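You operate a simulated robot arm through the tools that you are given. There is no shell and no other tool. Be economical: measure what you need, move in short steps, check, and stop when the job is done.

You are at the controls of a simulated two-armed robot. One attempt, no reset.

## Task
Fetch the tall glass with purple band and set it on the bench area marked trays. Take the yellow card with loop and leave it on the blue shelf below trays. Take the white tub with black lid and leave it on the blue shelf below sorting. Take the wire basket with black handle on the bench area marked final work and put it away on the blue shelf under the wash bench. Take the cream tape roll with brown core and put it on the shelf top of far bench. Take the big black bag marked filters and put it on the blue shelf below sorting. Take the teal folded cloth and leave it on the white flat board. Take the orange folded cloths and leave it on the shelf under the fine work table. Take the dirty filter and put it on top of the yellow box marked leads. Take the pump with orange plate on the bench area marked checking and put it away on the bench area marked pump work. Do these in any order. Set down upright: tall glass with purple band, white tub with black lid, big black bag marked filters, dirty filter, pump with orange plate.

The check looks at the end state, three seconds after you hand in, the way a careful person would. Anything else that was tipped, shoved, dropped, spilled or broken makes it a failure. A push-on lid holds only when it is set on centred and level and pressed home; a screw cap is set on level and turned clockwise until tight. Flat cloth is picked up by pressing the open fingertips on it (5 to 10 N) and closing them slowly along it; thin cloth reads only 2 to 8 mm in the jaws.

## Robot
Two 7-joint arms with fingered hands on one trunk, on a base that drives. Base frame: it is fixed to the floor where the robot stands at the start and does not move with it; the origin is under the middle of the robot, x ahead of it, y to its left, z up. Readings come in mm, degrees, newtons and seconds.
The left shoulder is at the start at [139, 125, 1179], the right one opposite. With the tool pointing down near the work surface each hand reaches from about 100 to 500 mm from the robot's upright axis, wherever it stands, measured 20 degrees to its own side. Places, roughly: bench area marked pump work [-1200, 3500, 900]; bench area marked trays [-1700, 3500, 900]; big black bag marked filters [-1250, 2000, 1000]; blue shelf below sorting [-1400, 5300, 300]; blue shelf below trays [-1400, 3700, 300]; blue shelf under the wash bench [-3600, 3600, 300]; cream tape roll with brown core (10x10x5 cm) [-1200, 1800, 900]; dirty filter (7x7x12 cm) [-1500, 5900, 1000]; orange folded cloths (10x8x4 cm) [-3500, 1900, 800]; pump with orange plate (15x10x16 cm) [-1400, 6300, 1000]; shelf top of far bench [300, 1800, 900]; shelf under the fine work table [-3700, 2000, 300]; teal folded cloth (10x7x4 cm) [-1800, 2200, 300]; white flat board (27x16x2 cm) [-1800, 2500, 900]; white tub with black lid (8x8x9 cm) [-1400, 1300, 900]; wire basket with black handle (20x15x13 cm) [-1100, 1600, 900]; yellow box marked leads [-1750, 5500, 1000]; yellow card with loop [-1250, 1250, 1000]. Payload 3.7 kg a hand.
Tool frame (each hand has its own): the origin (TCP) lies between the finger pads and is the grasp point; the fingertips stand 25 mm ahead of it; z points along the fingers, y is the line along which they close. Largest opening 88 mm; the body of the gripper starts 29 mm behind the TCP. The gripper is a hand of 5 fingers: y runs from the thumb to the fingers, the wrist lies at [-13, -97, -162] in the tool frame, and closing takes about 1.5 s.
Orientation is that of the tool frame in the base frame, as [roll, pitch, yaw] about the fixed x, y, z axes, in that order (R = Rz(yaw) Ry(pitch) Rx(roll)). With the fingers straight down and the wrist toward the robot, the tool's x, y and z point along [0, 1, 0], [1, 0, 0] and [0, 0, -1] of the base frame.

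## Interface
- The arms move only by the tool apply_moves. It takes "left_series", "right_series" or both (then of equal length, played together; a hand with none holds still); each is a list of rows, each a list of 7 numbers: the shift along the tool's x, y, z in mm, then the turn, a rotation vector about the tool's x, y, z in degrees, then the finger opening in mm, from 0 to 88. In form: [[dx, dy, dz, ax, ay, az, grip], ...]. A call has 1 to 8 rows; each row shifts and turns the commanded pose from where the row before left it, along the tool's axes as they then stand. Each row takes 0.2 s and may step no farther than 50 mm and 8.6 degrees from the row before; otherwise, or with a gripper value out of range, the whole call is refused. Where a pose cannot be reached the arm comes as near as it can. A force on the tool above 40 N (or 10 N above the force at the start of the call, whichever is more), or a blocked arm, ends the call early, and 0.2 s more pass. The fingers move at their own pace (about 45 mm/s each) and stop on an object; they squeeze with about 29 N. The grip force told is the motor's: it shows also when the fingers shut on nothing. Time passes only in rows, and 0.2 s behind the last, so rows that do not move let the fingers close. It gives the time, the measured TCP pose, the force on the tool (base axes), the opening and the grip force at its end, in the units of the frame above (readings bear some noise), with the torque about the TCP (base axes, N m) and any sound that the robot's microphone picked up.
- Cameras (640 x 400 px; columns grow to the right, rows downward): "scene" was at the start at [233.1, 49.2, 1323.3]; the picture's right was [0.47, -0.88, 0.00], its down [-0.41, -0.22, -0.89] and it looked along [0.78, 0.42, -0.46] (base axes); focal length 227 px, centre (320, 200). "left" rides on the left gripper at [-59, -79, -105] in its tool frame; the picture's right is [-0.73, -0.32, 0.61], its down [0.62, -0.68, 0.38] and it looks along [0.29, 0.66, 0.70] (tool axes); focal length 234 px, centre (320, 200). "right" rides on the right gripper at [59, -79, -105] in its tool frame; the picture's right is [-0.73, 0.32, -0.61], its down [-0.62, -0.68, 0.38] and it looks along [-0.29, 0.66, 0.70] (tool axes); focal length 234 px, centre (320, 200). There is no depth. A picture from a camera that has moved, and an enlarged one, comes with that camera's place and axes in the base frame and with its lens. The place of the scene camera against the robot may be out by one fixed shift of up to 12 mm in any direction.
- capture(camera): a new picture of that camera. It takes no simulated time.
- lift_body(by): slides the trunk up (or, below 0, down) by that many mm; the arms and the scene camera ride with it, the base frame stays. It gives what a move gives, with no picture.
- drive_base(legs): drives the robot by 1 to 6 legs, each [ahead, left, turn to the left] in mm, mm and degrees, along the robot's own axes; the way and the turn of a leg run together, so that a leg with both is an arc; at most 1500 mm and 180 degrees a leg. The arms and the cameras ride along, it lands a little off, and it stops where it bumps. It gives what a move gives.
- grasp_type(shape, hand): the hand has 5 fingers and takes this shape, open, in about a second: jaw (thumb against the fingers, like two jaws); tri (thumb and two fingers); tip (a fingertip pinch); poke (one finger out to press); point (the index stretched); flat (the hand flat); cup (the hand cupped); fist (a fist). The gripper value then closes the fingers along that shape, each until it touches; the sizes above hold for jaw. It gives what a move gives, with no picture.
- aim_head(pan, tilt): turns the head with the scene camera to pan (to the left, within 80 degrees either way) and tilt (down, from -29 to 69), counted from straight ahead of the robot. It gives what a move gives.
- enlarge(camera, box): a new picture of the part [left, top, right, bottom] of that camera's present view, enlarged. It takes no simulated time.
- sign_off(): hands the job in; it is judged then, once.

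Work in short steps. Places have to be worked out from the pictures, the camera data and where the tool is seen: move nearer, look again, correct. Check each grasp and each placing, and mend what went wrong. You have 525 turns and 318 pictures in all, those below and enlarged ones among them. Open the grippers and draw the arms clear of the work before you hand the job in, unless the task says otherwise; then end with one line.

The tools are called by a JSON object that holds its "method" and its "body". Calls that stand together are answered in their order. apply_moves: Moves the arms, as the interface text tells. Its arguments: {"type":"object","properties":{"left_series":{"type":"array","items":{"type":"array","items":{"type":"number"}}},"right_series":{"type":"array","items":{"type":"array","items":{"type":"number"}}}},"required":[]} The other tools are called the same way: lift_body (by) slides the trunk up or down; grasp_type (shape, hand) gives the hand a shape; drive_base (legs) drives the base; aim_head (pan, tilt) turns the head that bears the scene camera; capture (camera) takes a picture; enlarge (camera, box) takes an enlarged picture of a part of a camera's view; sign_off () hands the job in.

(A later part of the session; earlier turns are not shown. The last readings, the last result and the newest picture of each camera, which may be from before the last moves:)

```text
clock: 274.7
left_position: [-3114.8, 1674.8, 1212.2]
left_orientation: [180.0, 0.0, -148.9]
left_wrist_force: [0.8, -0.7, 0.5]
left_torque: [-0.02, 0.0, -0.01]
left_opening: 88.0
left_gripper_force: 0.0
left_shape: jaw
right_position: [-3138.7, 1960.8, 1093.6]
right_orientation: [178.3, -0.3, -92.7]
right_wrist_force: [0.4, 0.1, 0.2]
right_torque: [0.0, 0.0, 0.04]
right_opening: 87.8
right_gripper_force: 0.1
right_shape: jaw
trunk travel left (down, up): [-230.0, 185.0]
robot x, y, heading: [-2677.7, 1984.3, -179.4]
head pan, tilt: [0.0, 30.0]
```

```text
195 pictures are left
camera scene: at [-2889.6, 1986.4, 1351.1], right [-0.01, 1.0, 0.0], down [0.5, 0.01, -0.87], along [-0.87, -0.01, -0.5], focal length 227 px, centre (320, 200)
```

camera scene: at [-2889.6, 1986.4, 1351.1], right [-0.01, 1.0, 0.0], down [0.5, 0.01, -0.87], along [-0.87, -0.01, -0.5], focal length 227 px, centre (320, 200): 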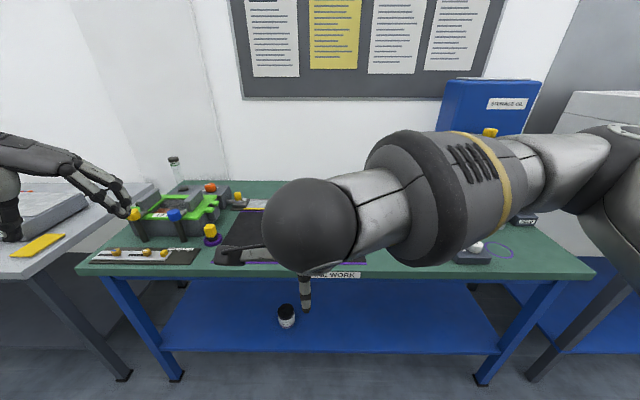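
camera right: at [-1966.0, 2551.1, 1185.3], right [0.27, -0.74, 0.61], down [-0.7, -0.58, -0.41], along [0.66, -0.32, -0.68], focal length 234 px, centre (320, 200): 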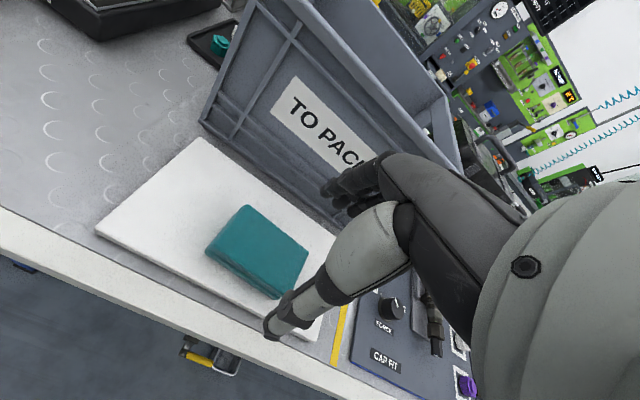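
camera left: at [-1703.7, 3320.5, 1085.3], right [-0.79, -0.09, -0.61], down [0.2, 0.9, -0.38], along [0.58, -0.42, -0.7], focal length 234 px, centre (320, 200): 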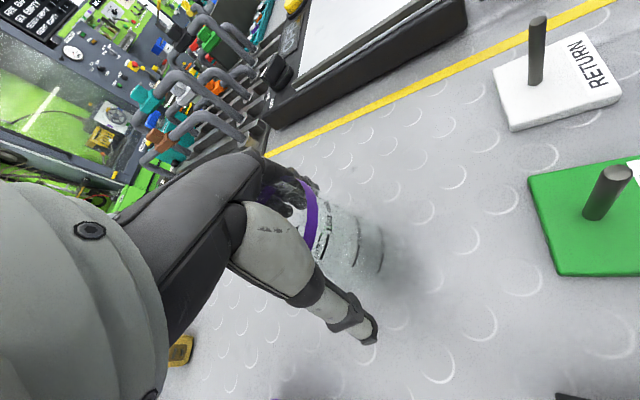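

{"method": "apply_moves", "body": {"right_series": [[-40, -10, 0, 0, 0, 0, 88], [-40, -10, 0, 0, 0, 0, 88], [-40, -10, 0, 0, 0, 0, 88], [-30, -10, 0, 0, 0, 0, 88]]}}

{"method": "aim_head", "body": {"pan": 0, "tilt": 45}}

{"method": "capture", "body": {"camera": "scene"}}

```text
clock: 275.7
left_position: [-3113.8, 1675.7, 1212.5]
left_orientation: [-180.0, 0.0, -148.9]
left_wrist_force: [-0.1, -0.4, 0.1]
left_torque: [0.02, -0.01, 0.0]
left_opening: 87.8
left_gripper_force: 0.0
left_shape: jaw
right_position: [-3138.5, 2091.3, 1102.3]
right_orientation: [178.5, -0.3, -92.5]
right_wrist_force: [-0.4, 0.3, 0.0]
right_torque: [0.01, 0.05, 0.0]
right_opening: 87.9
right_gripper_force: 0.0
right_shape: jaw
right hand out of reach, approached as far as the arm can: row 2, 3, 4
trunk travel left (down, up): [-230.0, 185.0]
robot x, y, heading: [-2680.3, 1983.8, -179.4]
head pan, tilt: [0.0, 30.0]
```

```text
clock: 276.4
left_position: [-3116.2, 1673.9, 1213.1]
left_orientation: [180.0, 0.0, -148.8]
left_wrist_force: [-0.2, 0.1, 1.1]
left_torque: [-0.01, 0.0, 0.03]
left_opening: 88.2
left_gripper_force: 0.0
left_shape: jaw
right_position: [-3137.9, 2090.1, 1101.8]
right_orientation: [178.5, -0.2, -92.5]
right_wrist_force: [-0.2, 0.8, 0.0]
right_torque: [-0.02, -0.03, 0.02]
right_opening: 88.0
right_gripper_force: 0.1
right_shape: jaw
trunk travel left (down, up): [-230.0, 185.0]
robot x, y, heading: [-2676.4, 1982.9, -179.3]
head pan, tilt: [0.0, 45.0]
```

```text
194 pictures are left
camera scene: at [-2880.5, 1986.6, 1328.6], right [-0.01, 1.0, 0.0], down [0.71, 0.01, -0.71], along [-0.71, -0.01, -0.71], focal length 227 px, centre (320, 200)
```

scene: 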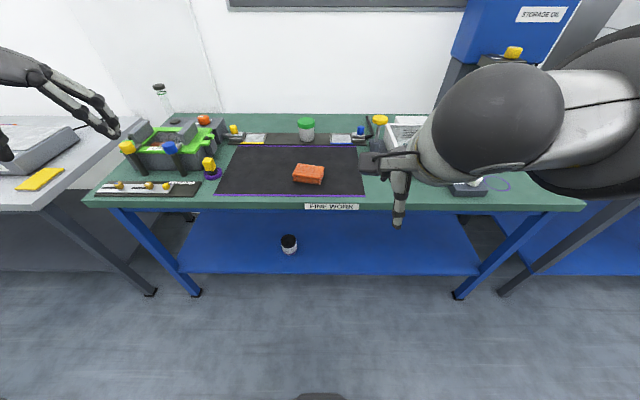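

{"method": "drive_base", "body": {"legs": [[0, 120, -0.6], [190, 0, 0]]}}

{"method": "apply_moves", "body": {"right_series": [[20, 35, 30, 0, 0, 0, 88], [12, 35, 30, 0, 0, 0, 88], [0, 35, 30, 0, 0, 0, 88], [0, 35, 30, 0, 0, 0, 88], [0, 35, 30, 0, 0, 0, 88]]}}

{"method": "capture", "body": {"camera": "right"}}

{"method": "capture", "body": {"camera": "scene"}}

```text
clock: 278.8
left_position: [-3307.8, 1561.4, 1212.1]
left_orientation: [-180.0, -0.1, -149.3]
left_wrist_force: [-0.6, -0.1, 0.0]
left_torque: [0.0, -0.04, 0.02]
left_opening: 87.9
left_gripper_force: 0.0
left_shape: jaw
right_position: [-3328.9, 1977.3, 1101.5]
right_orientation: [178.5, -0.3, -92.9]
right_wrist_force: [-0.2, 0.5, -0.8]
right_torque: [-0.01, -0.01, -0.01]
right_opening: 87.8
right_gripper_force: 0.0
right_shape: jaw
trunk travel left (down, up): [-230.0, 185.0]
robot x, y, heading: [-2870.8, 1865.4, -179.9]
head pan, tilt: [0.0, 45.0]
```

```text
refused: row 1 steps farther than a row can; nothing moved
```

```text
193 pictures are left
camera right: at [-3249.7, 1914.1, 1205.1], right [-0.27, 0.74, 0.61], down [0.7, 0.59, -0.4], along [-0.66, 0.32, -0.68], focal length 234 px, centre (320, 200)
```

right: 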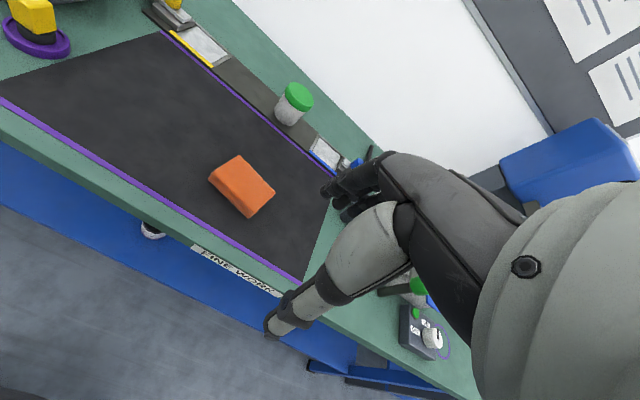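

```text
192 pictures are left
camera scene: at [-3071.7, 1870.7, 1328.5], right [0.0, 1.0, 0.0], down [0.71, 0.0, -0.71], along [-0.71, 0.0, -0.71], focal length 227 px, centre (320, 200)
```

scene: 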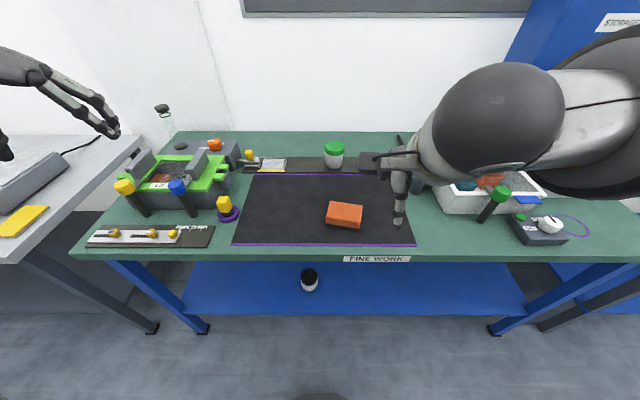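

{"method": "apply_moves", "body": {"right_series": [[7, 31, 30, 0, 0, 0, 88], [7, 31, 30, 0, 0, 0, 88], [7, 31, 30, 0, 0, 0, 88], [7, 31, 30, 0, 0, 0, 88], [7, 31, 30, 0, 0, 0, 88], [7, 31, 30, 0, 0, 0, 88], [7, 31, 30, 0, 0, 0, 88], [0, 0, 0, 0, 0, 7.8, 88]]}}

{"method": "capture", "body": {"camera": "right"}}

```text
clock: 280.6
left_position: [-3307.4, 1560.2, 1212.9]
left_orientation: [-179.9, 0.1, -149.2]
left_wrist_force: [-0.5, -0.4, -0.1]
left_torque: [-0.01, -0.03, 0.02]
left_opening: 88.0
left_gripper_force: 0.0
left_shape: jaw
right_position: [-3551.2, 1937.1, 897.2]
right_orientation: [178.5, -0.4, -100.8]
right_wrist_force: [-0.1, 0.2, 0.3]
right_torque: [-0.01, 0.02, -0.02]
right_opening: 87.8
right_gripper_force: 0.0
right_shape: jaw
trunk travel left (down, up): [-230.0, 185.0]
robot x, y, heading: [-2874.8, 1862.0, -179.5]
head pan, tilt: [0.0, 45.0]
```

```text
191 pictures are left
camera right: at [-3482.2, 1865.3, 1000.4], right [-0.17, 0.78, 0.61], down [0.78, 0.48, -0.41], along [-0.61, 0.41, -0.68], focal length 234 px, centre (320, 200)
```

right: 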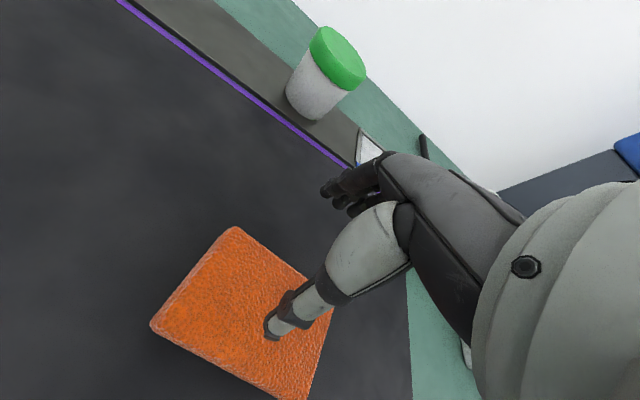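

{"method": "apply_moves", "body": {"right_series": [[-6, -20, 0, 0, 0, 3, 88], [-5, -20, 15, 0, 0, 0, 88], [0, 0, 15, 0, 0, 0, 88]]}}

{"method": "capture", "body": {"camera": "right"}}

```text
clock: 281.4
left_position: [-3306.4, 1560.7, 1212.2]
left_orientation: [180.0, 0.0, -149.2]
left_wrist_force: [-0.2, -0.3, 0.4]
left_torque: [-0.01, -0.01, 0.01]
left_opening: 87.9
left_gripper_force: 0.0
left_shape: jaw
right_position: [-3510.7, 1941.0, 865.8]
right_orientation: [178.6, -0.5, -103.7]
right_wrist_force: [0.3, 0.4, -0.7]
right_torque: [0.02, -0.01, -0.01]
right_opening: 88.0
right_gripper_force: 0.1
right_shape: jaw
trunk travel left (down, up): [-230.0, 185.0]
robot x, y, heading: [-2870.8, 1864.2, -179.8]
head pan, tilt: [0.0, 45.0]
```

```text
190 pictures are left
camera right: at [-3445.7, 1864.9, 969.4], right [-0.13, 0.78, 0.61], down [0.8, 0.44, -0.41], along [-0.59, 0.44, -0.68], focal length 234 px, centre (320, 200)
```

right: 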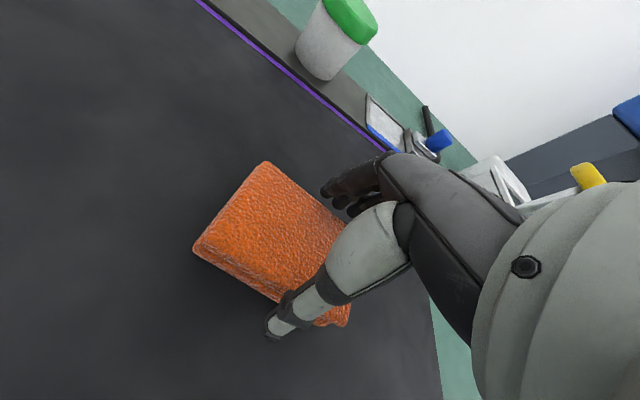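

{"method": "apply_moves", "body": {"right_series": [[4, 4, 15, 0, 0, 0, 88], [0, 0, 15, 0, 0, 0, 88], [0, 0, 10, 0, 0, 0, 88]]}}

{"method": "capture", "body": {"camera": "right"}}

```text
clock: 282.3
left_position: [-3305.4, 1560.2, 1213.6]
left_orientation: [180.0, 0.0, -149.3]
left_wrist_force: [-0.4, 0.3, -0.7]
left_torque: [0.02, -0.01, 0.05]
left_opening: 88.0
left_gripper_force: 0.1
left_shape: jaw
right_position: [-3522.4, 1934.9, 843.2]
right_orientation: [177.3, -1.2, -103.7]
right_wrist_force: [9.6, 2.3, 26.8]
right_torque: [0.52, 0.63, -0.17]
right_opening: 84.3
right_gripper_force: 0.0
right_shape: jaw
trunk travel left (down, up): [-230.0, 185.0]
robot x, y, heading: [-2868.1, 1861.4, -179.7]
head pan, tilt: [0.0, 45.0]
stopped in row 3 (right hand): the force on the tool passed its limit (the readings are from after the stop); the commanded pose is now the measured one
```

```text
189 pictures are left
camera right: at [-3454.2, 1860.1, 943.7], right [-0.11, 0.79, 0.61], down [0.79, 0.44, -0.43], along [-0.6, 0.43, -0.67], focal length 234 px, centre (320, 200)
```

right: 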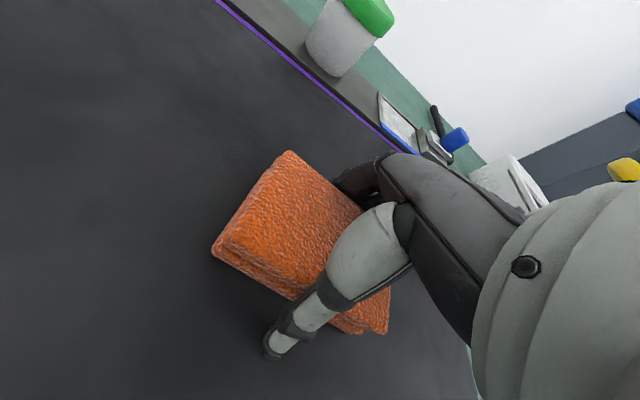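

{"method": "apply_moves", "body": {"right_series": [[0, 0, 0, 0, 0, 0, 20], [0, 0, 0, 0, 0, 0, 10], [0, 0, 0, 0, 0, 0, 10], [0, 0, 0, 0, 0, 0, 10], [0, 0, 0, 0, 0, 0, 10]]}}

{"method": "apply_moves", "body": {"right_series": [[0, 0, -15, 0, 0, 0, 10], [0, 0, -30, 0, 0, 0, 10]]}}

{"method": "capture", "body": {"camera": "right"}}

```text
clock: 283.3
left_position: [-3303.1, 1560.0, 1212.5]
left_orientation: [-180.0, -0.1, -149.3]
left_wrist_force: [0.5, -0.3, 0.3]
left_torque: [-0.01, 0.0, 0.07]
left_opening: 87.9
left_gripper_force: 0.0
left_shape: jaw
right_position: [-3523.0, 1932.5, 843.0]
right_orientation: [177.2, -1.5, -103.6]
right_wrist_force: [10.5, 0.7, 27.0]
right_torque: [-0.12, -1.02, -0.03]
right_opening: 73.6
right_gripper_force: 28.3
right_shape: jaw
trunk travel left (down, up): [-230.0, 185.0]
robot x, y, heading: [-2866.8, 1864.3, -179.9]
head pan, tilt: [0.0, 45.0]
stopped in row 4 (right hand): the force on the tool passed its limit (the readings are from after the stop); the commanded pose is now the measured one
```

```text
clock: 283.9
left_position: [-3306.6, 1560.5, 1213.3]
left_orientation: [180.0, 0.0, -149.2]
left_wrist_force: [0.0, 0.2, -0.2]
left_torque: [0.0, 0.01, 0.01]
left_opening: 88.1
left_gripper_force: 0.0
left_shape: jaw
right_position: [-3521.2, 1935.6, 884.2]
right_orientation: [177.6, -1.1, -103.7]
right_wrist_force: [0.2, 0.4, -0.6]
right_torque: [0.0, -0.01, 0.01]
right_opening: 72.6
right_gripper_force: 29.2
right_shape: jaw
trunk travel left (down, up): [-230.0, 185.0]
robot x, y, heading: [-2868.6, 1866.1, -179.8]
head pan, tilt: [0.0, 45.0]
```

```text
188 pictures are left
camera right: at [-3452.7, 1860.1, 986.1], right [-0.11, 0.79, 0.61], down [0.79, 0.44, -0.42], along [-0.6, 0.43, -0.67], focal length 234 px, centre (320, 200)
```

right: 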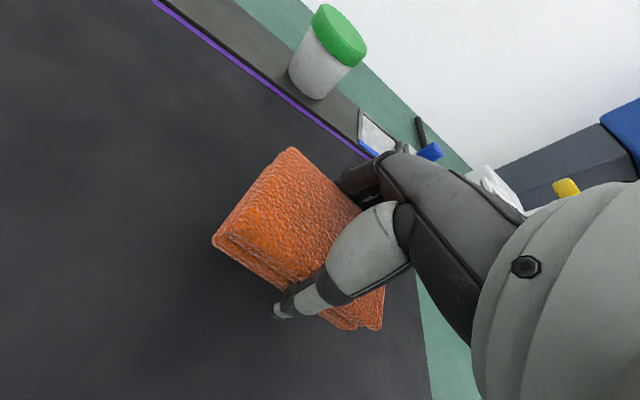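

Held. Raise, back off, and go through the low-reach sequence for the shelf under the fine-work table.

{"method": "apply_moves", "body": {"right_series": [[0, 0, -40, 0, 0, 0, 10], [0, -10, -40, 0, 0, 0, 10], [0, -10, 0, 0, 0, 0, 10]]}}

{"method": "drive_base", "body": {"legs": [[-330, 0, 0]]}}

{"method": "apply_moves", "body": {"right_series": [[0, 0, 0, 0, 0, -7, 10], [0, 0, 0, -6, 0, -6, 10], [0, 0, 0, -6, 0, 0, 10]]}}

{"method": "lift_body", "body": {"by": -90}}

{"method": "apply_moves", "body": {"right_series": [[0, 8, 40, 0, 0, 0, 10], [0, 8, 40, 0, 0, 0, 10], [0, 8, 40, 0, 0, 0, 10], [0, 8, 40, 0, 0, 0, 10], [0, 4, 40, 0, 0, 0, 10]]}}

{"method": "lift_body", "body": {"by": -70}}

{"method": "capture", "body": {"camera": "scene"}}

```text
clock: 284.7
left_position: [-3307.0, 1561.1, 1212.7]
left_orientation: [-180.0, -0.1, -149.2]
left_wrist_force: [0.4, 0.0, 0.1]
left_torque: [0.04, 0.03, -0.04]
left_opening: 87.9
left_gripper_force: 0.1
left_shape: jaw
right_position: [-3497.8, 1930.0, 964.4]
right_orientation: [177.6, -1.2, -103.8]
right_wrist_force: [0.5, -0.6, -0.2]
right_torque: [-0.01, -0.02, 0.01]
right_opening: 72.8
right_gripper_force: 29.0
right_shape: jaw
trunk travel left (down, up): [-230.0, 185.0]
robot x, y, heading: [-2871.0, 1869.9, -179.8]
head pan, tilt: [0.0, 45.0]
```

```text
clock: 286.9
left_position: [-2977.2, 1564.0, 1212.4]
left_orientation: [-180.0, 0.1, -149.7]
left_wrist_force: [-0.2, -0.7, 0.3]
left_torque: [0.01, -0.01, -0.02]
left_opening: 87.4
left_gripper_force: 0.1
left_shape: jaw
right_position: [-3166.7, 1935.8, 964.7]
right_orientation: [177.6, -1.3, -104.1]
right_wrist_force: [-0.1, 0.5, -0.7]
right_torque: [0.0, 0.0, -0.05]
right_opening: 72.5
right_gripper_force: 28.9
right_shape: jaw
trunk travel left (down, up): [-230.0, 185.0]
robot x, y, heading: [-2534.4, 1864.9, 179.9]
head pan, tilt: [0.0, 45.0]
```

```text
clock: 287.7
left_position: [-2977.4, 1563.0, 1212.1]
left_orientation: [-179.9, 0.0, -149.7]
left_wrist_force: [1.3, 0.1, -0.2]
left_torque: [-0.02, 0.03, 0.02]
left_opening: 88.0
left_gripper_force: 0.0
left_shape: jaw
right_position: [-3167.3, 1935.7, 963.8]
right_orientation: [165.3, -0.3, -91.1]
right_wrist_force: [0.1, 0.9, -0.3]
right_torque: [-0.01, -0.03, 0.01]
right_opening: 72.6
right_gripper_force: 29.2
right_shape: jaw
trunk travel left (down, up): [-230.0, 185.0]
robot x, y, heading: [-2540.8, 1866.0, 180.0]
head pan, tilt: [0.0, 45.0]
```

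```text
clock: 288.9
left_position: [-2976.8, 1564.5, 1123.9]
left_orientation: [179.9, -0.2, -149.5]
left_wrist_force: [0.1, 0.0, 0.0]
left_torque: [-0.02, -0.02, -0.01]
left_opening: 87.9
left_gripper_force: 0.0
left_shape: jaw
right_position: [-3165.9, 1936.2, 876.4]
right_orientation: [165.2, -0.5, -91.2]
right_wrist_force: [-0.9, 0.5, -0.3]
right_torque: [0.01, 0.01, 0.0]
right_opening: 72.7
right_gripper_force: 28.7
right_shape: jaw
trunk travel left (down, up): [-140.0, 275.0]
robot x, y, heading: [-2541.2, 1870.9, 180.1]
head pan, tilt: [0.0, 45.0]
```

```text
clock: 290.1
left_position: [-2978.8, 1563.8, 1121.8]
left_orientation: [-179.9, 0.2, -149.7]
left_wrist_force: [0.4, 0.7, 0.2]
left_torque: [-0.01, -0.01, 0.0]
left_opening: 88.0
left_gripper_force: 0.1
left_shape: jaw
right_position: [-3255.1, 1937.6, 688.3]
right_orientation: [165.7, 0.0, -91.4]
right_wrist_force: [0.5, -0.1, -1.5]
right_torque: [-0.01, 0.03, 0.02]
right_opening: 72.8
right_gripper_force: 28.6
right_shape: jaw
trunk travel left (down, up): [-140.0, 275.0]
robot x, y, heading: [-2535.7, 1870.1, 180.3]
head pan, tilt: [0.0, 45.0]
```

```text
clock: 291.2
left_position: [-2976.6, 1564.0, 1053.3]
left_orientation: [179.9, 0.0, -149.6]
left_wrist_force: [0.1, -0.1, 0.3]
left_torque: [0.01, 0.02, 0.01]
left_opening: 88.2
left_gripper_force: 0.2
left_shape: jaw
right_position: [-3203.6, 1934.8, 523.9]
right_orientation: [177.2, 0.3, -91.5]
right_wrist_force: [-0.2, -0.6, 0.1]
right_torque: [0.02, -0.02, -0.01]
right_opening: 72.4
right_gripper_force: 29.1
right_shape: jaw
trunk travel left (down, up): [-70.0, 345.0]
robot x, y, heading: [-2540.7, 1864.9, 179.7]
head pan, tilt: [0.0, 45.0]
```

```text
187 pictures are left
camera scene: at [-2905.0, 1872.9, 1145.9], right [0.0, 1.0, 0.0], down [0.71, 0.0, -0.71], along [-0.71, 0.0, -0.71], focal length 227 px, centre (320, 200)
```

scene: 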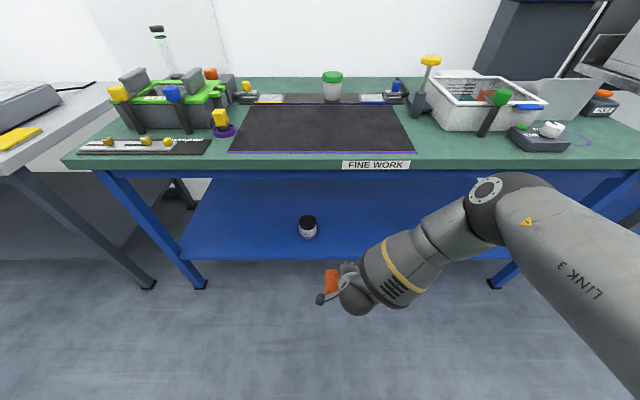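

{"method": "apply_moves", "body": {"right_series": [[0, 20, 20, 0, 0, 0, 10], [0, 20, 25, 0, 0, 0, 10], [0, 20, 25, 0, 0, 0, 10]]}}

{"method": "drive_base", "body": {"legs": [[200, 0, 0]]}}

{"method": "capture", "body": {"camera": "right"}}

{"method": "capture", "body": {"camera": "scene"}}

```text
clock: 292.0
left_position: [-2978.6, 1565.2, 1052.7]
left_orientation: [-180.0, 0.0, -149.7]
left_wrist_force: [-0.5, -0.9, 0.6]
left_torque: [-0.02, -0.01, 0.0]
left_opening: 88.0
left_gripper_force: 0.0
left_shape: jaw
right_position: [-3267.5, 1937.5, 454.3]
right_orientation: [177.3, 0.3, -91.4]
right_wrist_force: [-0.4, -0.1, -0.3]
right_torque: [-0.01, 0.03, 0.01]
right_opening: 72.9
right_gripper_force: 28.7
right_shape: jaw
trunk travel left (down, up): [-70.0, 345.0]
robot x, y, heading: [-2541.9, 1865.0, 180.3]
head pan, tilt: [0.0, 45.0]
```

```text
clock: 293.6
left_position: [-3185.0, 1565.1, 1052.3]
left_orientation: [-179.8, 0.0, -149.8]
left_wrist_force: [-0.4, -0.7, -0.6]
left_torque: [-0.01, 0.0, 0.02]
left_opening: 88.2
left_gripper_force: 0.0
left_shape: jaw
right_position: [-3473.5, 1938.9, 453.4]
right_orientation: [177.2, 0.1, -91.4]
right_wrist_force: [0.2, 0.1, -0.3]
right_torque: [-0.03, -0.01, 0.01]
right_opening: 72.8
right_gripper_force: 28.4
right_shape: jaw
trunk travel left (down, up): [-70.0, 345.0]
robot x, y, heading: [-2744.0, 1864.5, 179.8]
head pan, tilt: [0.0, 45.0]
```

```text
186 pictures are left
camera right: at [-3390.5, 1877.7, 554.9], right [-0.27, 0.73, 0.62], down [0.68, 0.61, -0.41], along [-0.68, 0.31, -0.66], focal length 234 px, centre (320, 200)
```

right: 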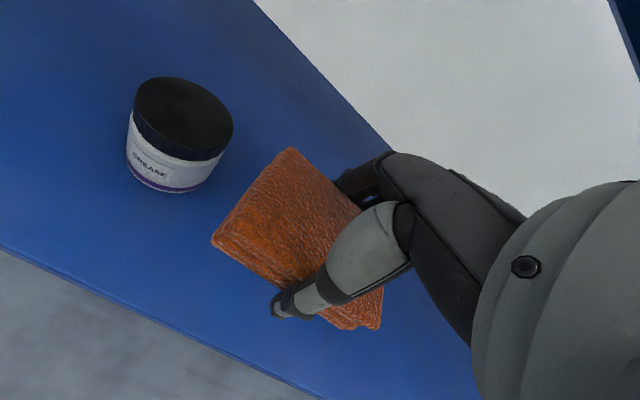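

```text
185 pictures are left
camera scene: at [-3112.2, 1873.9, 1145.1], right [0.0, 1.0, 0.0], down [0.71, 0.0, -0.71], along [-0.71, 0.0, -0.71], focal length 227 px, centre (320, 200)
```

scene: 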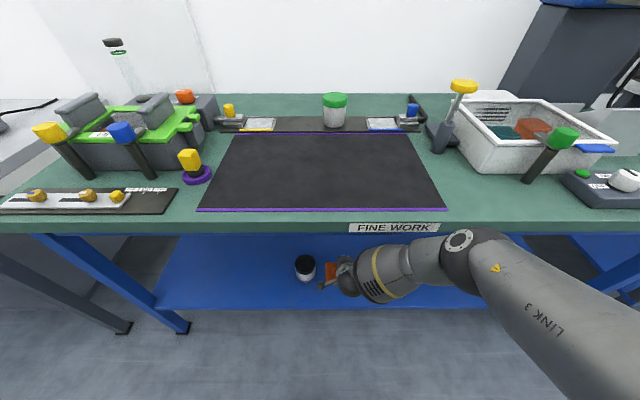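

{"method": "apply_moves", "body": {"right_series": [[-20, 0, 20, 0, 0, 0, 10], [-20, 0, 20, 0, 0, 0, 10], [0, 0, 20, 0, 0, 0, 10]]}}

{"method": "capture", "body": {"camera": "right"}}

```text
clock: 294.4
left_position: [-3184.2, 1565.2, 1051.8]
left_orientation: [-179.9, -0.1, -149.7]
left_wrist_force: [0.1, -0.7, -0.4]
left_torque: [-0.01, 0.0, -0.02]
left_opening: 88.0
left_gripper_force: 0.1
left_shape: jaw
right_position: [-3474.2, 1965.5, 409.9]
right_orientation: [177.7, 0.6, -91.6]
right_wrist_force: [-0.8, 0.3, -0.5]
right_torque: [0.01, 0.0, -0.02]
right_opening: 72.5
right_gripper_force: 28.5
right_shape: jaw
right hand out of reach, approached as far as the arm can: row 2
trunk travel left (down, up): [-70.0, 345.0]
robot x, y, heading: [-2747.4, 1867.5, 179.6]
head pan, tilt: [0.0, 45.0]
```

```text
184 pictures are left
camera right: at [-3393.3, 1903.5, 510.5], right [-0.28, 0.73, 0.63], down [0.68, 0.61, -0.4], along [-0.67, 0.32, -0.67], focal length 234 px, centre (320, 200)
```

right: 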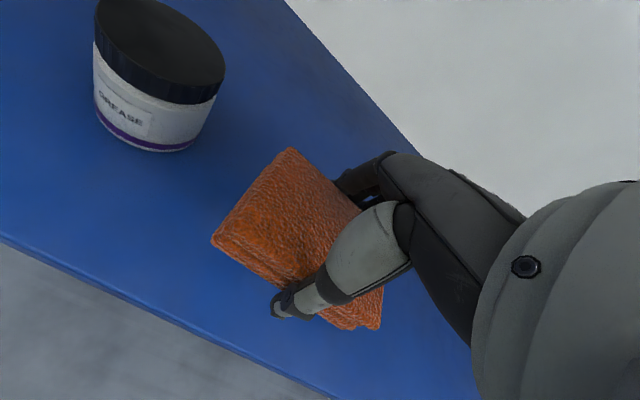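

{"method": "drive_base", "body": {"legs": [[35, 0, 0]]}}

{"method": "apply_moves", "body": {"right_series": [[0, 0, 15, 0, 0, 0, 10], [0, 0, 15, 0, 0, 0, 10]]}}

{"method": "lift_body", "body": {"by": -25}}

{"method": "capture", "body": {"camera": "right"}}

```text
clock: 295.3
left_position: [-3219.0, 1564.1, 1052.0]
left_orientation: [-179.8, 0.2, -149.7]
left_wrist_force: [-0.6, -0.4, -0.4]
left_torque: [-0.02, -0.04, 0.03]
left_opening: 87.9
left_gripper_force: 0.2
left_shape: jaw
right_position: [-3509.9, 1965.8, 409.6]
right_orientation: [177.9, 0.5, -91.7]
right_wrist_force: [0.6, -0.6, 0.0]
right_torque: [-0.01, 0.0, -0.01]
right_opening: 72.5
right_gripper_force: 29.0
right_shape: jaw
trunk travel left (down, up): [-70.0, 345.0]
robot x, y, heading: [-2779.9, 1864.6, 179.7]
head pan, tilt: [0.0, 45.0]
```

```text
clock: 295.9
left_position: [-3220.1, 1564.4, 1052.3]
left_orientation: [-180.0, -0.1, -149.7]
left_wrist_force: [0.3, 0.0, 0.2]
left_torque: [0.03, 0.02, 0.01]
left_opening: 88.1
left_gripper_force: 0.1
left_shape: jaw
right_position: [-3510.3, 1968.1, 379.6]
right_orientation: [177.7, 0.6, -91.7]
right_wrist_force: [-1.1, -0.4, -1.1]
right_torque: [0.0, -0.06, -0.01]
right_opening: 72.7
right_gripper_force: 28.8
right_shape: jaw
trunk travel left (down, up): [-70.0, 345.0]
robot x, y, heading: [-2780.2, 1867.1, 179.7]
head pan, tilt: [0.0, 45.0]
```

```text
clock: 296.6
left_position: [-3218.9, 1565.0, 1027.4]
left_orientation: [-180.0, -0.1, -149.6]
left_wrist_force: [0.2, 0.2, 0.3]
left_torque: [0.02, -0.01, -0.04]
left_opening: 88.0
left_gripper_force: 0.0
left_shape: jaw
right_position: [-3513.6, 1964.6, 355.9]
right_orientation: [178.0, 0.8, -91.9]
right_wrist_force: [-0.5, 0.5, 0.4]
right_torque: [-0.03, 0.0, -0.03]
right_opening: 72.7
right_gripper_force: 29.5
right_shape: jaw
trunk travel left (down, up): [-45.0, 370.0]
robot x, y, heading: [-2783.1, 1866.4, 179.8]
head pan, tilt: [0.0, 45.0]
```

```text
183 pictures are left
camera right: at [-3431.5, 1902.4, 457.3], right [-0.28, 0.73, 0.63], down [0.69, 0.61, -0.4], along [-0.67, 0.32, -0.67], focal length 234 px, centre (320, 200)
```

right: 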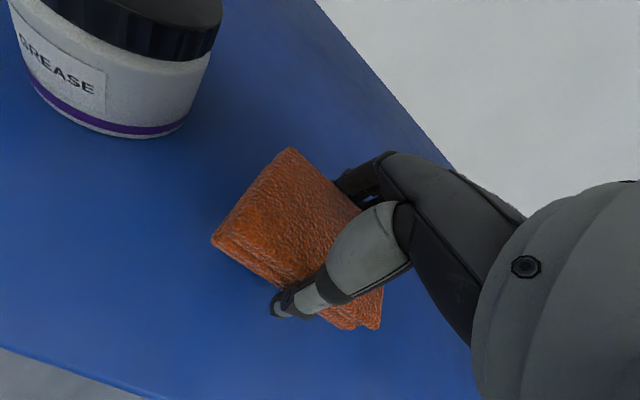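

{"method": "apply_moves", "body": {"right_series": [[0, 0, 10, 0, 0, 0, 10], [0, 0, 10, 0, 0, 0, 10]]}}

{"method": "apply_moves", "body": {"right_series": [[0, 0, 6, 0, 0, 0, 10], [0, 0, 5, 0, 0, 0, 10]]}}

```text
clock: 297.2
left_position: [-3218.3, 1564.6, 1026.7]
left_orientation: [-180.0, 0.0, -149.7]
left_wrist_force: [0.5, 0.4, 0.2]
left_torque: [0.02, 0.02, 0.0]
left_opening: 88.0
left_gripper_force: 0.1
left_shape: jaw
right_position: [-3512.6, 1966.3, 336.3]
right_orientation: [178.1, 0.8, -92.0]
right_wrist_force: [0.3, 0.1, 0.0]
right_torque: [0.02, -0.03, -0.01]
right_opening: 72.8
right_gripper_force: 28.8
right_shape: jaw
trunk travel left (down, up): [-45.0, 370.0]
robot x, y, heading: [-2780.4, 1867.9, 179.9]
head pan, tilt: [0.0, 45.0]
```

```text
clock: 297.8
left_position: [-3219.3, 1564.7, 1027.4]
left_orientation: [180.0, 0.0, -149.7]
left_wrist_force: [0.0, -0.4, -0.6]
left_torque: [0.0, -0.02, 0.0]
left_opening: 88.0
left_gripper_force: 0.0
left_shape: jaw
right_position: [-3511.0, 1967.8, 334.8]
right_orientation: [178.1, 0.8, -92.0]
right_wrist_force: [-0.7, -0.7, -0.5]
right_torque: [0.01, -0.01, 0.0]
right_opening: 72.5
right_gripper_force: 28.9
right_shape: jaw
right hand out of reach, approached as far as the arm can: row 1, 2
trunk travel left (down, up): [-45.0, 370.0]
robot x, y, heading: [-2780.9, 1866.1, 179.8]
head pan, tilt: [0.0, 45.0]
```

{"method": "lift_body", "body": {"by": -12}}

{"method": "capture", "body": {"camera": "right"}}

```text
clock: 298.4
left_position: [-3217.0, 1566.1, 1017.5]
left_orientation: [-179.9, -0.1, -149.7]
left_wrist_force: [-1.2, -1.1, 0.7]
left_torque: [0.0, 0.01, -0.05]
left_opening: 88.1
left_gripper_force: 0.0
left_shape: jaw
right_position: [-3511.1, 1965.2, 325.3]
right_orientation: [177.8, 0.8, -91.9]
right_wrist_force: [4.5, -0.5, 20.5]
right_torque: [-0.12, -1.06, -0.02]
right_opening: 73.9
right_gripper_force: 28.3
right_shape: jaw
trunk travel left (down, up): [-33.0, 382.0]
robot x, y, heading: [-2781.1, 1863.9, 179.7]
head pan, tilt: [0.0, 45.0]
```

```text
182 pictures are left
camera right: at [-3430.7, 1903.0, 426.7], right [-0.28, 0.73, 0.63], down [0.69, 0.61, -0.4], along [-0.67, 0.32, -0.67], focal length 234 px, centre (320, 200)
```

right: 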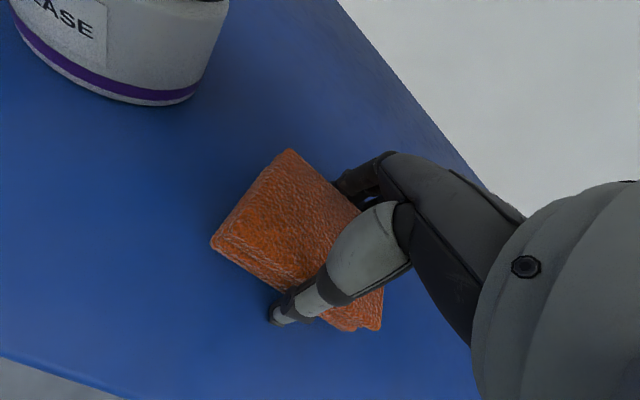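

Contact. Open fully and rise.

{"method": "apply_moves", "body": {"right_series": [[0, 0, -4, 0, 0, 0, 88], [0, 0, 0, 0, 0, 0, 88], [0, 0, 0, 0, 0, 0, 88], [0, 0, 0, 0, 0, 0, 88], [0, 0, -8, 0, 0, 0, 88], [0, 0, -15, 0, 0, 0, 88], [0, 0, -20, 0, 0, 0, 88]]}}

{"method": "lift_body", "body": {"by": 50}}

{"method": "capture", "body": {"camera": "right"}}

```text
clock: 300.0
left_position: [-3218.2, 1565.7, 1016.1]
left_orientation: [179.9, 0.0, -149.7]
left_wrist_force: [-0.5, 0.2, -0.6]
left_torque: [0.01, 0.0, 0.0]
left_opening: 88.0
left_gripper_force: 0.1
left_shape: jaw
right_position: [-3509.4, 1963.1, 373.1]
right_orientation: [178.7, 1.2, -92.1]
right_wrist_force: [-0.2, -0.2, -0.1]
right_torque: [0.03, 0.02, -0.03]
right_opening: 88.1
right_gripper_force: 0.1
right_shape: jaw
right hand out of reach, approached as far as the arm can: row 7
trunk travel left (down, up): [-33.0, 382.0]
robot x, y, heading: [-2776.2, 1865.5, 179.5]
head pan, tilt: [0.0, 45.0]
```

```text
clock: 300.9
left_position: [-3220.0, 1564.2, 1064.9]
left_orientation: [-179.9, 0.2, -149.7]
left_wrist_force: [0.1, -0.2, -0.5]
left_torque: [-0.02, -0.03, -0.01]
left_opening: 88.1
left_gripper_force: 0.1
left_shape: jaw
right_position: [-3509.0, 1963.2, 420.2]
right_orientation: [178.3, 1.0, -92.0]
right_wrist_force: [-0.3, 0.0, -0.2]
right_torque: [0.01, -0.01, 0.01]
right_opening: 87.8
right_gripper_force: 0.2
right_shape: jaw
trunk travel left (down, up): [-83.0, 332.0]
robot x, y, heading: [-2779.6, 1865.6, 179.8]
head pan, tilt: [0.0, 45.0]
```

```text
181 pictures are left
camera right: at [-3429.4, 1900.2, 521.7], right [-0.28, 0.73, 0.63], down [0.69, 0.61, -0.39], along [-0.67, 0.32, -0.67], focal length 234 px, centre (320, 200)
```

right: 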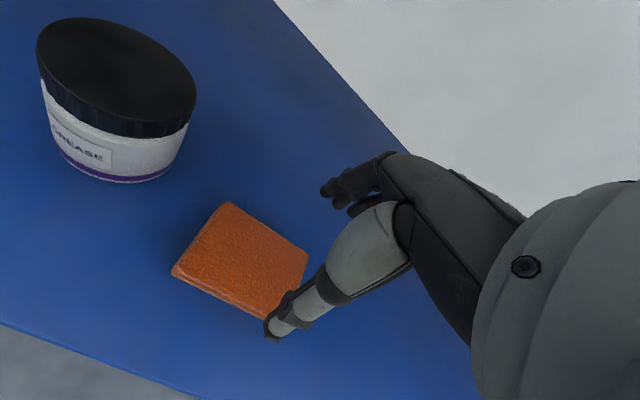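

Orange cloths are placed. Now back out, restore posture and go north on the west aisle to the dirty filter and yellow box.

{"method": "drive_base", "body": {"legs": [[-330, 0, 0]]}}

{"method": "lift_body", "body": {"by": 50}}

{"method": "apply_moves", "body": {"right_series": [[0, 5, -45, 0, 0, 0, 88], [0, 5, -45, 0, 0, 0, 88], [0, 5, -45, 0, 0, 0, 88], [0, 0, -45, 0, 0, 0, 88], [0, 0, -45, 0, 0, 0, 88], [0, 0, -45, 0, 0, 0, 88]]}}

{"method": "lift_body", "body": {"by": 100}}

{"method": "apply_moves", "body": {"right_series": [[0, -30, -30, 5, 0, 0, 88], [0, -30, -30, 5, 0, 0, 88], [0, -30, -30, 5, 0, 0, 88], [0, -30, -30, 5, 0, 0, 88], [0, -30, -30, 0, 0, 0, 88]]}}

```text
clock: 303.1
left_position: [-2894.3, 1562.8, 1065.7]
left_orientation: [-179.9, 0.0, -149.4]
left_wrist_force: [0.0, 0.2, 0.4]
left_torque: [-0.04, 0.02, 0.03]
left_opening: 88.1
left_gripper_force: 0.0
left_shape: jaw
right_position: [-3187.2, 1959.8, 423.0]
right_orientation: [178.2, 0.9, -91.7]
right_wrist_force: [-0.9, 0.3, 0.8]
right_torque: [-0.03, 0.01, -0.02]
right_opening: 87.6
right_gripper_force: 0.0
right_shape: jaw
trunk travel left (down, up): [-83.0, 332.0]
robot x, y, heading: [-2458.8, 1864.5, 180.0]
head pan, tilt: [0.0, 45.0]
```

```text
clock: 304.0
left_position: [-2895.1, 1563.9, 1113.8]
left_orientation: [-179.9, 0.2, -149.6]
left_wrist_force: [-0.5, 0.6, -1.0]
left_torque: [0.04, -0.05, -0.07]
left_opening: 88.0
left_gripper_force: 0.1
left_shape: jaw
right_position: [-3199.1, 1959.6, 489.9]
right_orientation: [176.2, 0.7, -91.8]
right_wrist_force: [0.0, -0.3, -0.1]
right_torque: [-0.02, 0.0, -0.01]
right_opening: 87.9
right_gripper_force: 0.1
right_shape: jaw
trunk travel left (down, up): [-133.0, 282.0]
robot x, y, heading: [-2457.6, 1864.1, 179.8]
head pan, tilt: [0.0, 45.0]
```

```text
clock: 305.4
left_position: [-2893.6, 1563.6, 1115.6]
left_orientation: [-180.0, 0.0, -149.5]
left_wrist_force: [-0.3, -0.6, 1.0]
left_torque: [-0.02, 0.02, -0.02]
left_opening: 88.0
left_gripper_force: 0.0
left_shape: jaw
right_position: [-3198.1, 1954.6, 764.4]
right_orientation: [176.0, 0.8, -91.7]
right_wrist_force: [-0.4, -0.1, -0.6]
right_torque: [0.0, 0.03, 0.01]
right_opening: 87.9
right_gripper_force: 0.0
right_shape: jaw
trunk travel left (down, up): [-133.0, 282.0]
robot x, y, heading: [-2456.1, 1864.8, 179.8]
head pan, tilt: [0.0, 45.0]
```

```text
clock: 306.7
left_position: [-2895.6, 1564.0, 1213.6]
left_orientation: [-179.9, 0.1, -149.5]
left_wrist_force: [0.0, -0.3, 0.1]
left_torque: [0.01, -0.02, 0.04]
left_opening: 88.3
left_gripper_force: 0.1
left_shape: jaw
right_position: [-3195.8, 1956.2, 861.4]
right_orientation: [176.2, 0.8, -91.7]
right_wrist_force: [0.9, -0.2, 0.0]
right_torque: [0.02, 0.02, 0.02]
right_opening: 88.0
right_gripper_force: 0.0
right_shape: jaw
trunk travel left (down, up): [-233.0, 182.0]
robot x, y, heading: [-2454.1, 1866.1, 180.0]
head pan, tilt: [0.0, 45.0]
```

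```text
clock: 307.9
left_position: [-2893.5, 1563.6, 1216.2]
left_orientation: [179.9, -0.1, -149.5]
left_wrist_force: [0.2, -0.9, -0.1]
left_torque: [-0.02, -0.03, 0.01]
left_opening: 87.9
left_gripper_force: 0.1
left_shape: jaw
right_position: [-3061.0, 1951.4, 1028.3]
right_orientation: [-163.8, 0.8, -91.8]
right_wrist_force: [0.3, 1.0, -0.4]
right_torque: [0.03, 0.02, 0.02]
right_opening: 88.1
right_gripper_force: 0.0
right_shape: jaw
trunk travel left (down, up): [-233.0, 182.0]
robot x, y, heading: [-2455.4, 1862.9, 179.8]
head pan, tilt: [0.0, 45.0]
```

{"method": "apply_moves", "body": {"right_series": [[0, -40, -20, -8, 0, 0, 88], [0, -40, -20, -8, 0, 0, 88], [0, -40, -20, 0, 0, 0, 88], [0, -30, -20, 0, 0, 0, 88]]}}

{"method": "drive_base", "body": {"legs": [[130, 0, 0], [0, 0, -90], [1300, 0, 0], [1300, 0, 0], [1150, 0, 0], [0, 0, -90]]}}

{"method": "aim_head", "body": {"pan": 5, "tilt": 30}}

{"method": "capture", "body": {"camera": "scene"}}

```text
clock: 308.9
left_position: [-2893.0, 1562.3, 1216.2]
left_orientation: [180.0, 0.1, -149.4]
left_wrist_force: [0.1, 0.6, -0.2]
left_torque: [0.04, 0.01, -0.02]
left_opening: 87.8
left_gripper_force: 0.0
left_shape: jaw
right_position: [-2921.8, 1942.6, 1125.1]
right_orientation: [-180.0, 0.8, -91.8]
right_wrist_force: [0.0, -0.6, 0.5]
right_torque: [0.0, -0.03, -0.01]
right_opening: 87.9
right_gripper_force: 0.0
right_shape: jaw
trunk travel left (down, up): [-233.0, 182.0]
robot x, y, heading: [-2455.8, 1865.9, 179.9]
head pan, tilt: [0.0, 45.0]
```

```text
clock: 335.4
left_position: [-2344.3, 5929.5, 1216.7]
left_orientation: [-180.0, 0.1, 35.2]
left_wrist_force: [-0.4, 0.4, -0.5]
left_torque: [-0.01, 0.03, -0.01]
left_opening: 88.2
left_gripper_force: 0.0
left_shape: jaw
right_position: [-2284.8, 5553.8, 1123.6]
right_orientation: [-180.0, 0.8, 93.1]
right_wrist_force: [-1.0, 0.1, -0.6]
right_torque: [0.0, 0.03, 0.01]
right_opening: 87.9
right_gripper_force: 0.1
right_shape: jaw
trunk travel left (down, up): [-233.0, 182.0]
robot x, y, heading: [-2759.8, 5592.1, 4.7]
head pan, tilt: [0.0, 45.0]
```

```text
clock: 336.2
left_position: [-2344.8, 5930.4, 1214.9]
left_orientation: [180.0, 0.0, 35.3]
left_wrist_force: [-0.1, -0.5, 0.1]
left_torque: [-0.02, -0.01, 0.0]
left_opening: 88.1
left_gripper_force: 0.0
left_shape: jaw
right_position: [-2284.2, 5554.4, 1124.3]
right_orientation: [-180.0, 0.8, 93.2]
right_wrist_force: [0.6, 0.2, -0.8]
right_torque: [0.0, -0.03, -0.01]
right_opening: 87.8
right_gripper_force: 0.1
right_shape: jaw
trunk travel left (down, up): [-233.0, 182.0]
robot x, y, heading: [-2753.3, 5590.1, 4.9]
head pan, tilt: [5.0, 30.0]
```

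```text
180 pictures are left
camera scene: at [-2547.7, 5622.7, 1354.2], right [0.17, -0.99, 0.0], down [-0.49, -0.09, -0.87], along [0.85, 0.15, -0.5], focal length 227 px, centre (320, 200)
```

scene: 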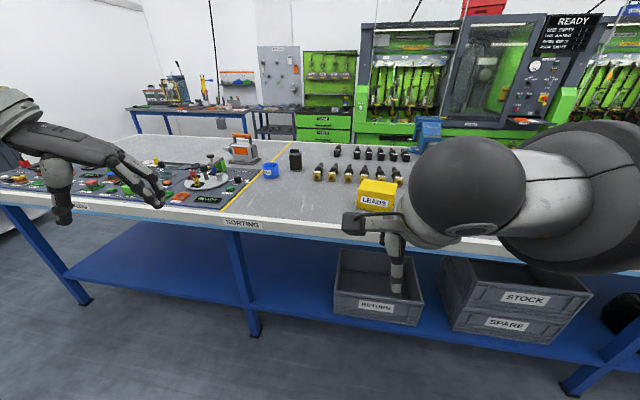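

The filter (dark cylinder) is near (-1450, 5954), the yellow LEADS box near (-1765, 5545), top ≈ 990. I square up, turn the left hand straight and move to y≈5800.

{"method": "drive_base", "body": {"legs": [[0, 0, -4.9], [0, 210, 0]]}}

{"method": "apply_moves", "body": {"left_series": [[0, 0, 0, 0, 0, -8.5, 88], [0, 0, 0, 0, 0, -8.5, 88], [0, 0, 0, 0, 0, -8.5, 88], [0, 0, 0, 0, 0, -8.5, 88], [0, 0, 0, 0, 0, -8.5, 88], [0, 0, 0, 0, 0, -8.5, 88], [0, 0, 0, 0, 0, -8.5, 88]]}}

{"method": "aim_head", "body": {"pan": 0, "tilt": 30}}

{"method": "capture", "body": {"camera": "scene"}}

```text
clock: 338.3
left_position: [-2316.0, 6102.5, 1215.2]
left_orientation: [-180.0, 0.0, 30.2]
left_wrist_force: [-1.0, 0.3, -0.8]
left_torque: [0.02, 0.04, -0.01]
left_opening: 88.3
left_gripper_force: 0.1
left_shape: jaw
right_position: [-2289.5, 5723.2, 1125.5]
right_orientation: [-179.9, 0.9, 88.1]
right_wrist_force: [-0.4, 0.8, 0.8]
right_torque: [-0.04, 0.01, -0.03]
right_opening: 88.0
right_gripper_force: 0.2
right_shape: jaw
trunk travel left (down, up): [-233.0, 182.0]
robot x, y, heading: [-2754.9, 5799.3, -0.1]
head pan, tilt: [5.0, 30.0]
```

```text
clock: 339.9
left_position: [-2316.4, 6101.2, 1216.7]
left_orientation: [-179.9, -0.1, 89.9]
left_wrist_force: [-0.2, -0.1, -0.3]
left_torque: [0.0, -0.03, 0.04]
left_opening: 88.0
left_gripper_force: 0.0
left_shape: jaw
right_position: [-2289.5, 5722.2, 1125.3]
right_orientation: [-179.9, 0.7, 88.0]
right_wrist_force: [0.2, -0.5, -0.3]
right_torque: [0.0, 0.03, -0.02]
right_opening: 87.7
right_gripper_force: 0.1
right_shape: jaw
trunk travel left (down, up): [-233.0, 182.0]
robot x, y, heading: [-2754.0, 5800.7, -0.0]
head pan, tilt: [5.0, 30.0]
```

```text
clock: 340.6
left_position: [-2316.1, 6102.2, 1215.8]
left_orientation: [-180.0, 0.0, 89.8]
left_wrist_force: [-0.4, -0.1, -0.1]
left_torque: [-0.01, 0.02, 0.0]
left_opening: 88.0
left_gripper_force: 0.1
left_shape: jaw
right_position: [-2288.9, 5722.1, 1124.7]
right_orientation: [180.0, 0.7, 88.1]
right_wrist_force: [0.3, -0.3, -0.5]
right_torque: [-0.01, 0.02, -0.01]
right_opening: 87.9
right_gripper_force: 0.0
right_shape: jaw
trunk travel left (down, up): [-233.0, 182.0]
robot x, y, heading: [-2756.2, 5798.9, -0.5]
head pan, tilt: [0.0, 30.0]
```

```text
179 pictures are left
camera scene: at [-2545.6, 5805.1, 1354.3], right [0.0, -1.0, 0.0], down [-0.5, 0.0, -0.87], along [0.87, 0.0, -0.5], focal length 227 px, centre (320, 200)
```

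scene: 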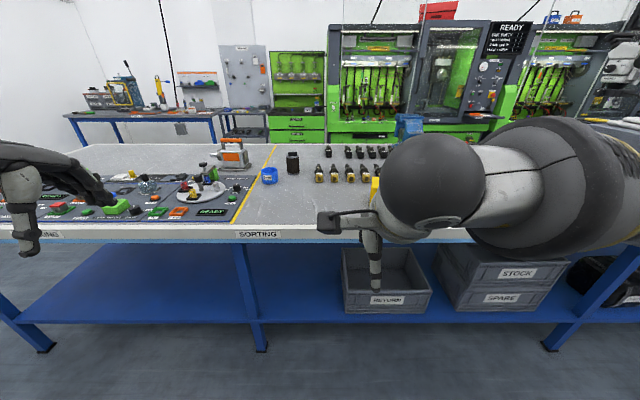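

{"method": "enlarge", "body": {"camera": "scene", "box": [210, 130, 338, 210]}}

```text
5.00 times, centred on (274, 170) of scene
camera zoom: at [-2545.6, 5805.1, 1354.3], right [0.0, -1.0, 0.0], down [-0.5, 0.0, -0.87], along [0.87, 0.0, -0.5], focal length 1136 px, centre (550, 350)
```

zoom: 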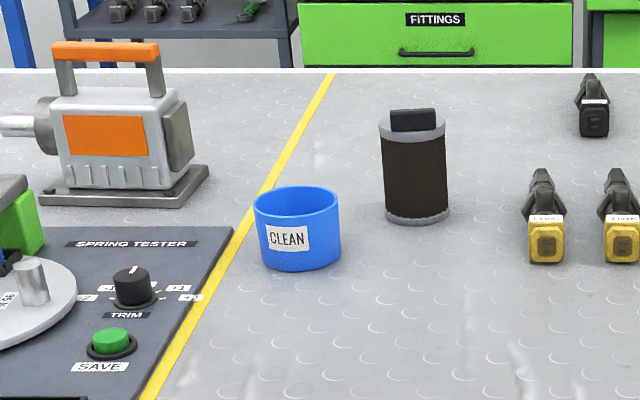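

{"method": "drive_base", "body": {"legs": [[500, 0, 0]]}}

{"method": "apply_moves", "body": {"left_series": [[-26, 30, 10, 0, 0, 0, 88], [-26, 30, 10, 0, 0, 0, 88], [-26, 30, 10, 0, 0, 0, 88], [-26, 30, 10, 0, 0, 0, 88], [-26, 30, 10, 0, 0, 0, 88], [-26, 30, 10, 0, 0, 0, 88]]}}

{"method": "capture", "body": {"camera": "left"}}

{"method": "capture", "body": {"camera": "scene"}}

```text
clock: 343.5
left_position: [-1815.0, 6096.6, 1215.7]
left_orientation: [180.0, 0.0, 89.5]
left_wrist_force: [0.4, -0.1, -0.2]
left_torque: [0.0, 0.0, 0.0]
left_opening: 88.1
left_gripper_force: 0.1
left_shape: jaw
right_position: [-1791.0, 5716.2, 1124.4]
right_orientation: [-179.9, 0.8, 87.6]
right_wrist_force: [-0.6, 0.9, -0.3]
right_torque: [-0.02, 0.0, 0.03]
right_opening: 88.1
right_gripper_force: 0.2
right_shape: jaw
trunk travel left (down, up): [-233.0, 182.0]
robot x, y, heading: [-2258.1, 5796.1, -0.6]
head pan, tilt: [0.0, 30.0]
```

```text
clock: 344.9
left_position: [-1634.6, 5940.3, 1152.4]
left_orientation: [-179.8, 0.0, 89.5]
left_wrist_force: [0.6, 0.2, -0.8]
left_torque: [0.0, 0.01, -0.01]
left_opening: 88.0
left_gripper_force: 0.0
left_shape: jaw
right_position: [-1789.3, 5714.0, 1122.4]
right_orientation: [-179.8, 0.9, 87.7]
right_wrist_force: [-0.8, -0.3, 0.5]
right_torque: [-0.03, 0.01, -0.02]
right_opening: 87.9
right_gripper_force: 0.1
right_shape: jaw
trunk travel left (down, up): [-233.0, 182.0]
robot x, y, heading: [-2255.5, 5797.7, -0.7]
head pan, tilt: [0.0, 30.0]
```

```text
177 pictures are left
camera left: at [-1713.2, 5882.6, 1258.6], right [-0.33, -0.72, -0.61], down [-0.68, 0.63, -0.38], along [0.66, 0.28, -0.7], focal length 234 px, centre (320, 200)
```

left: 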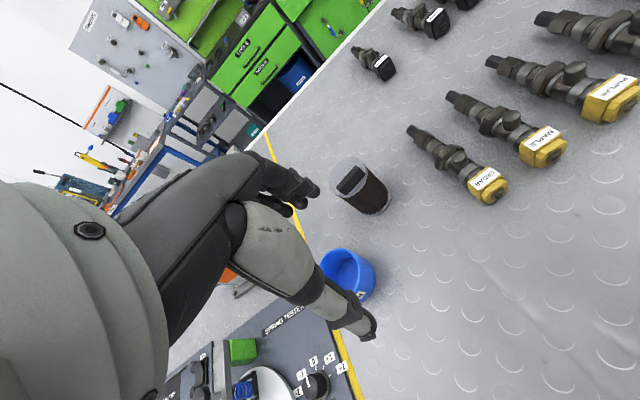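

```text
176 pictures are left
camera scene: at [-2044.5, 5801.0, 1353.8], right [-0.01, -1.0, 0.0], down [-0.5, 0.0, -0.87], along [0.87, -0.01, -0.5], focal length 227 px, centre (320, 200)
```

scene: 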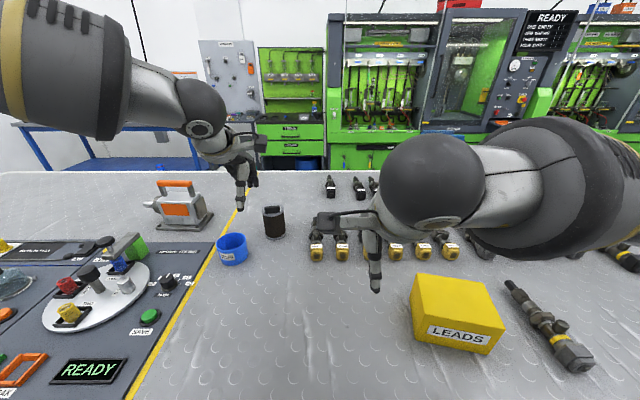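

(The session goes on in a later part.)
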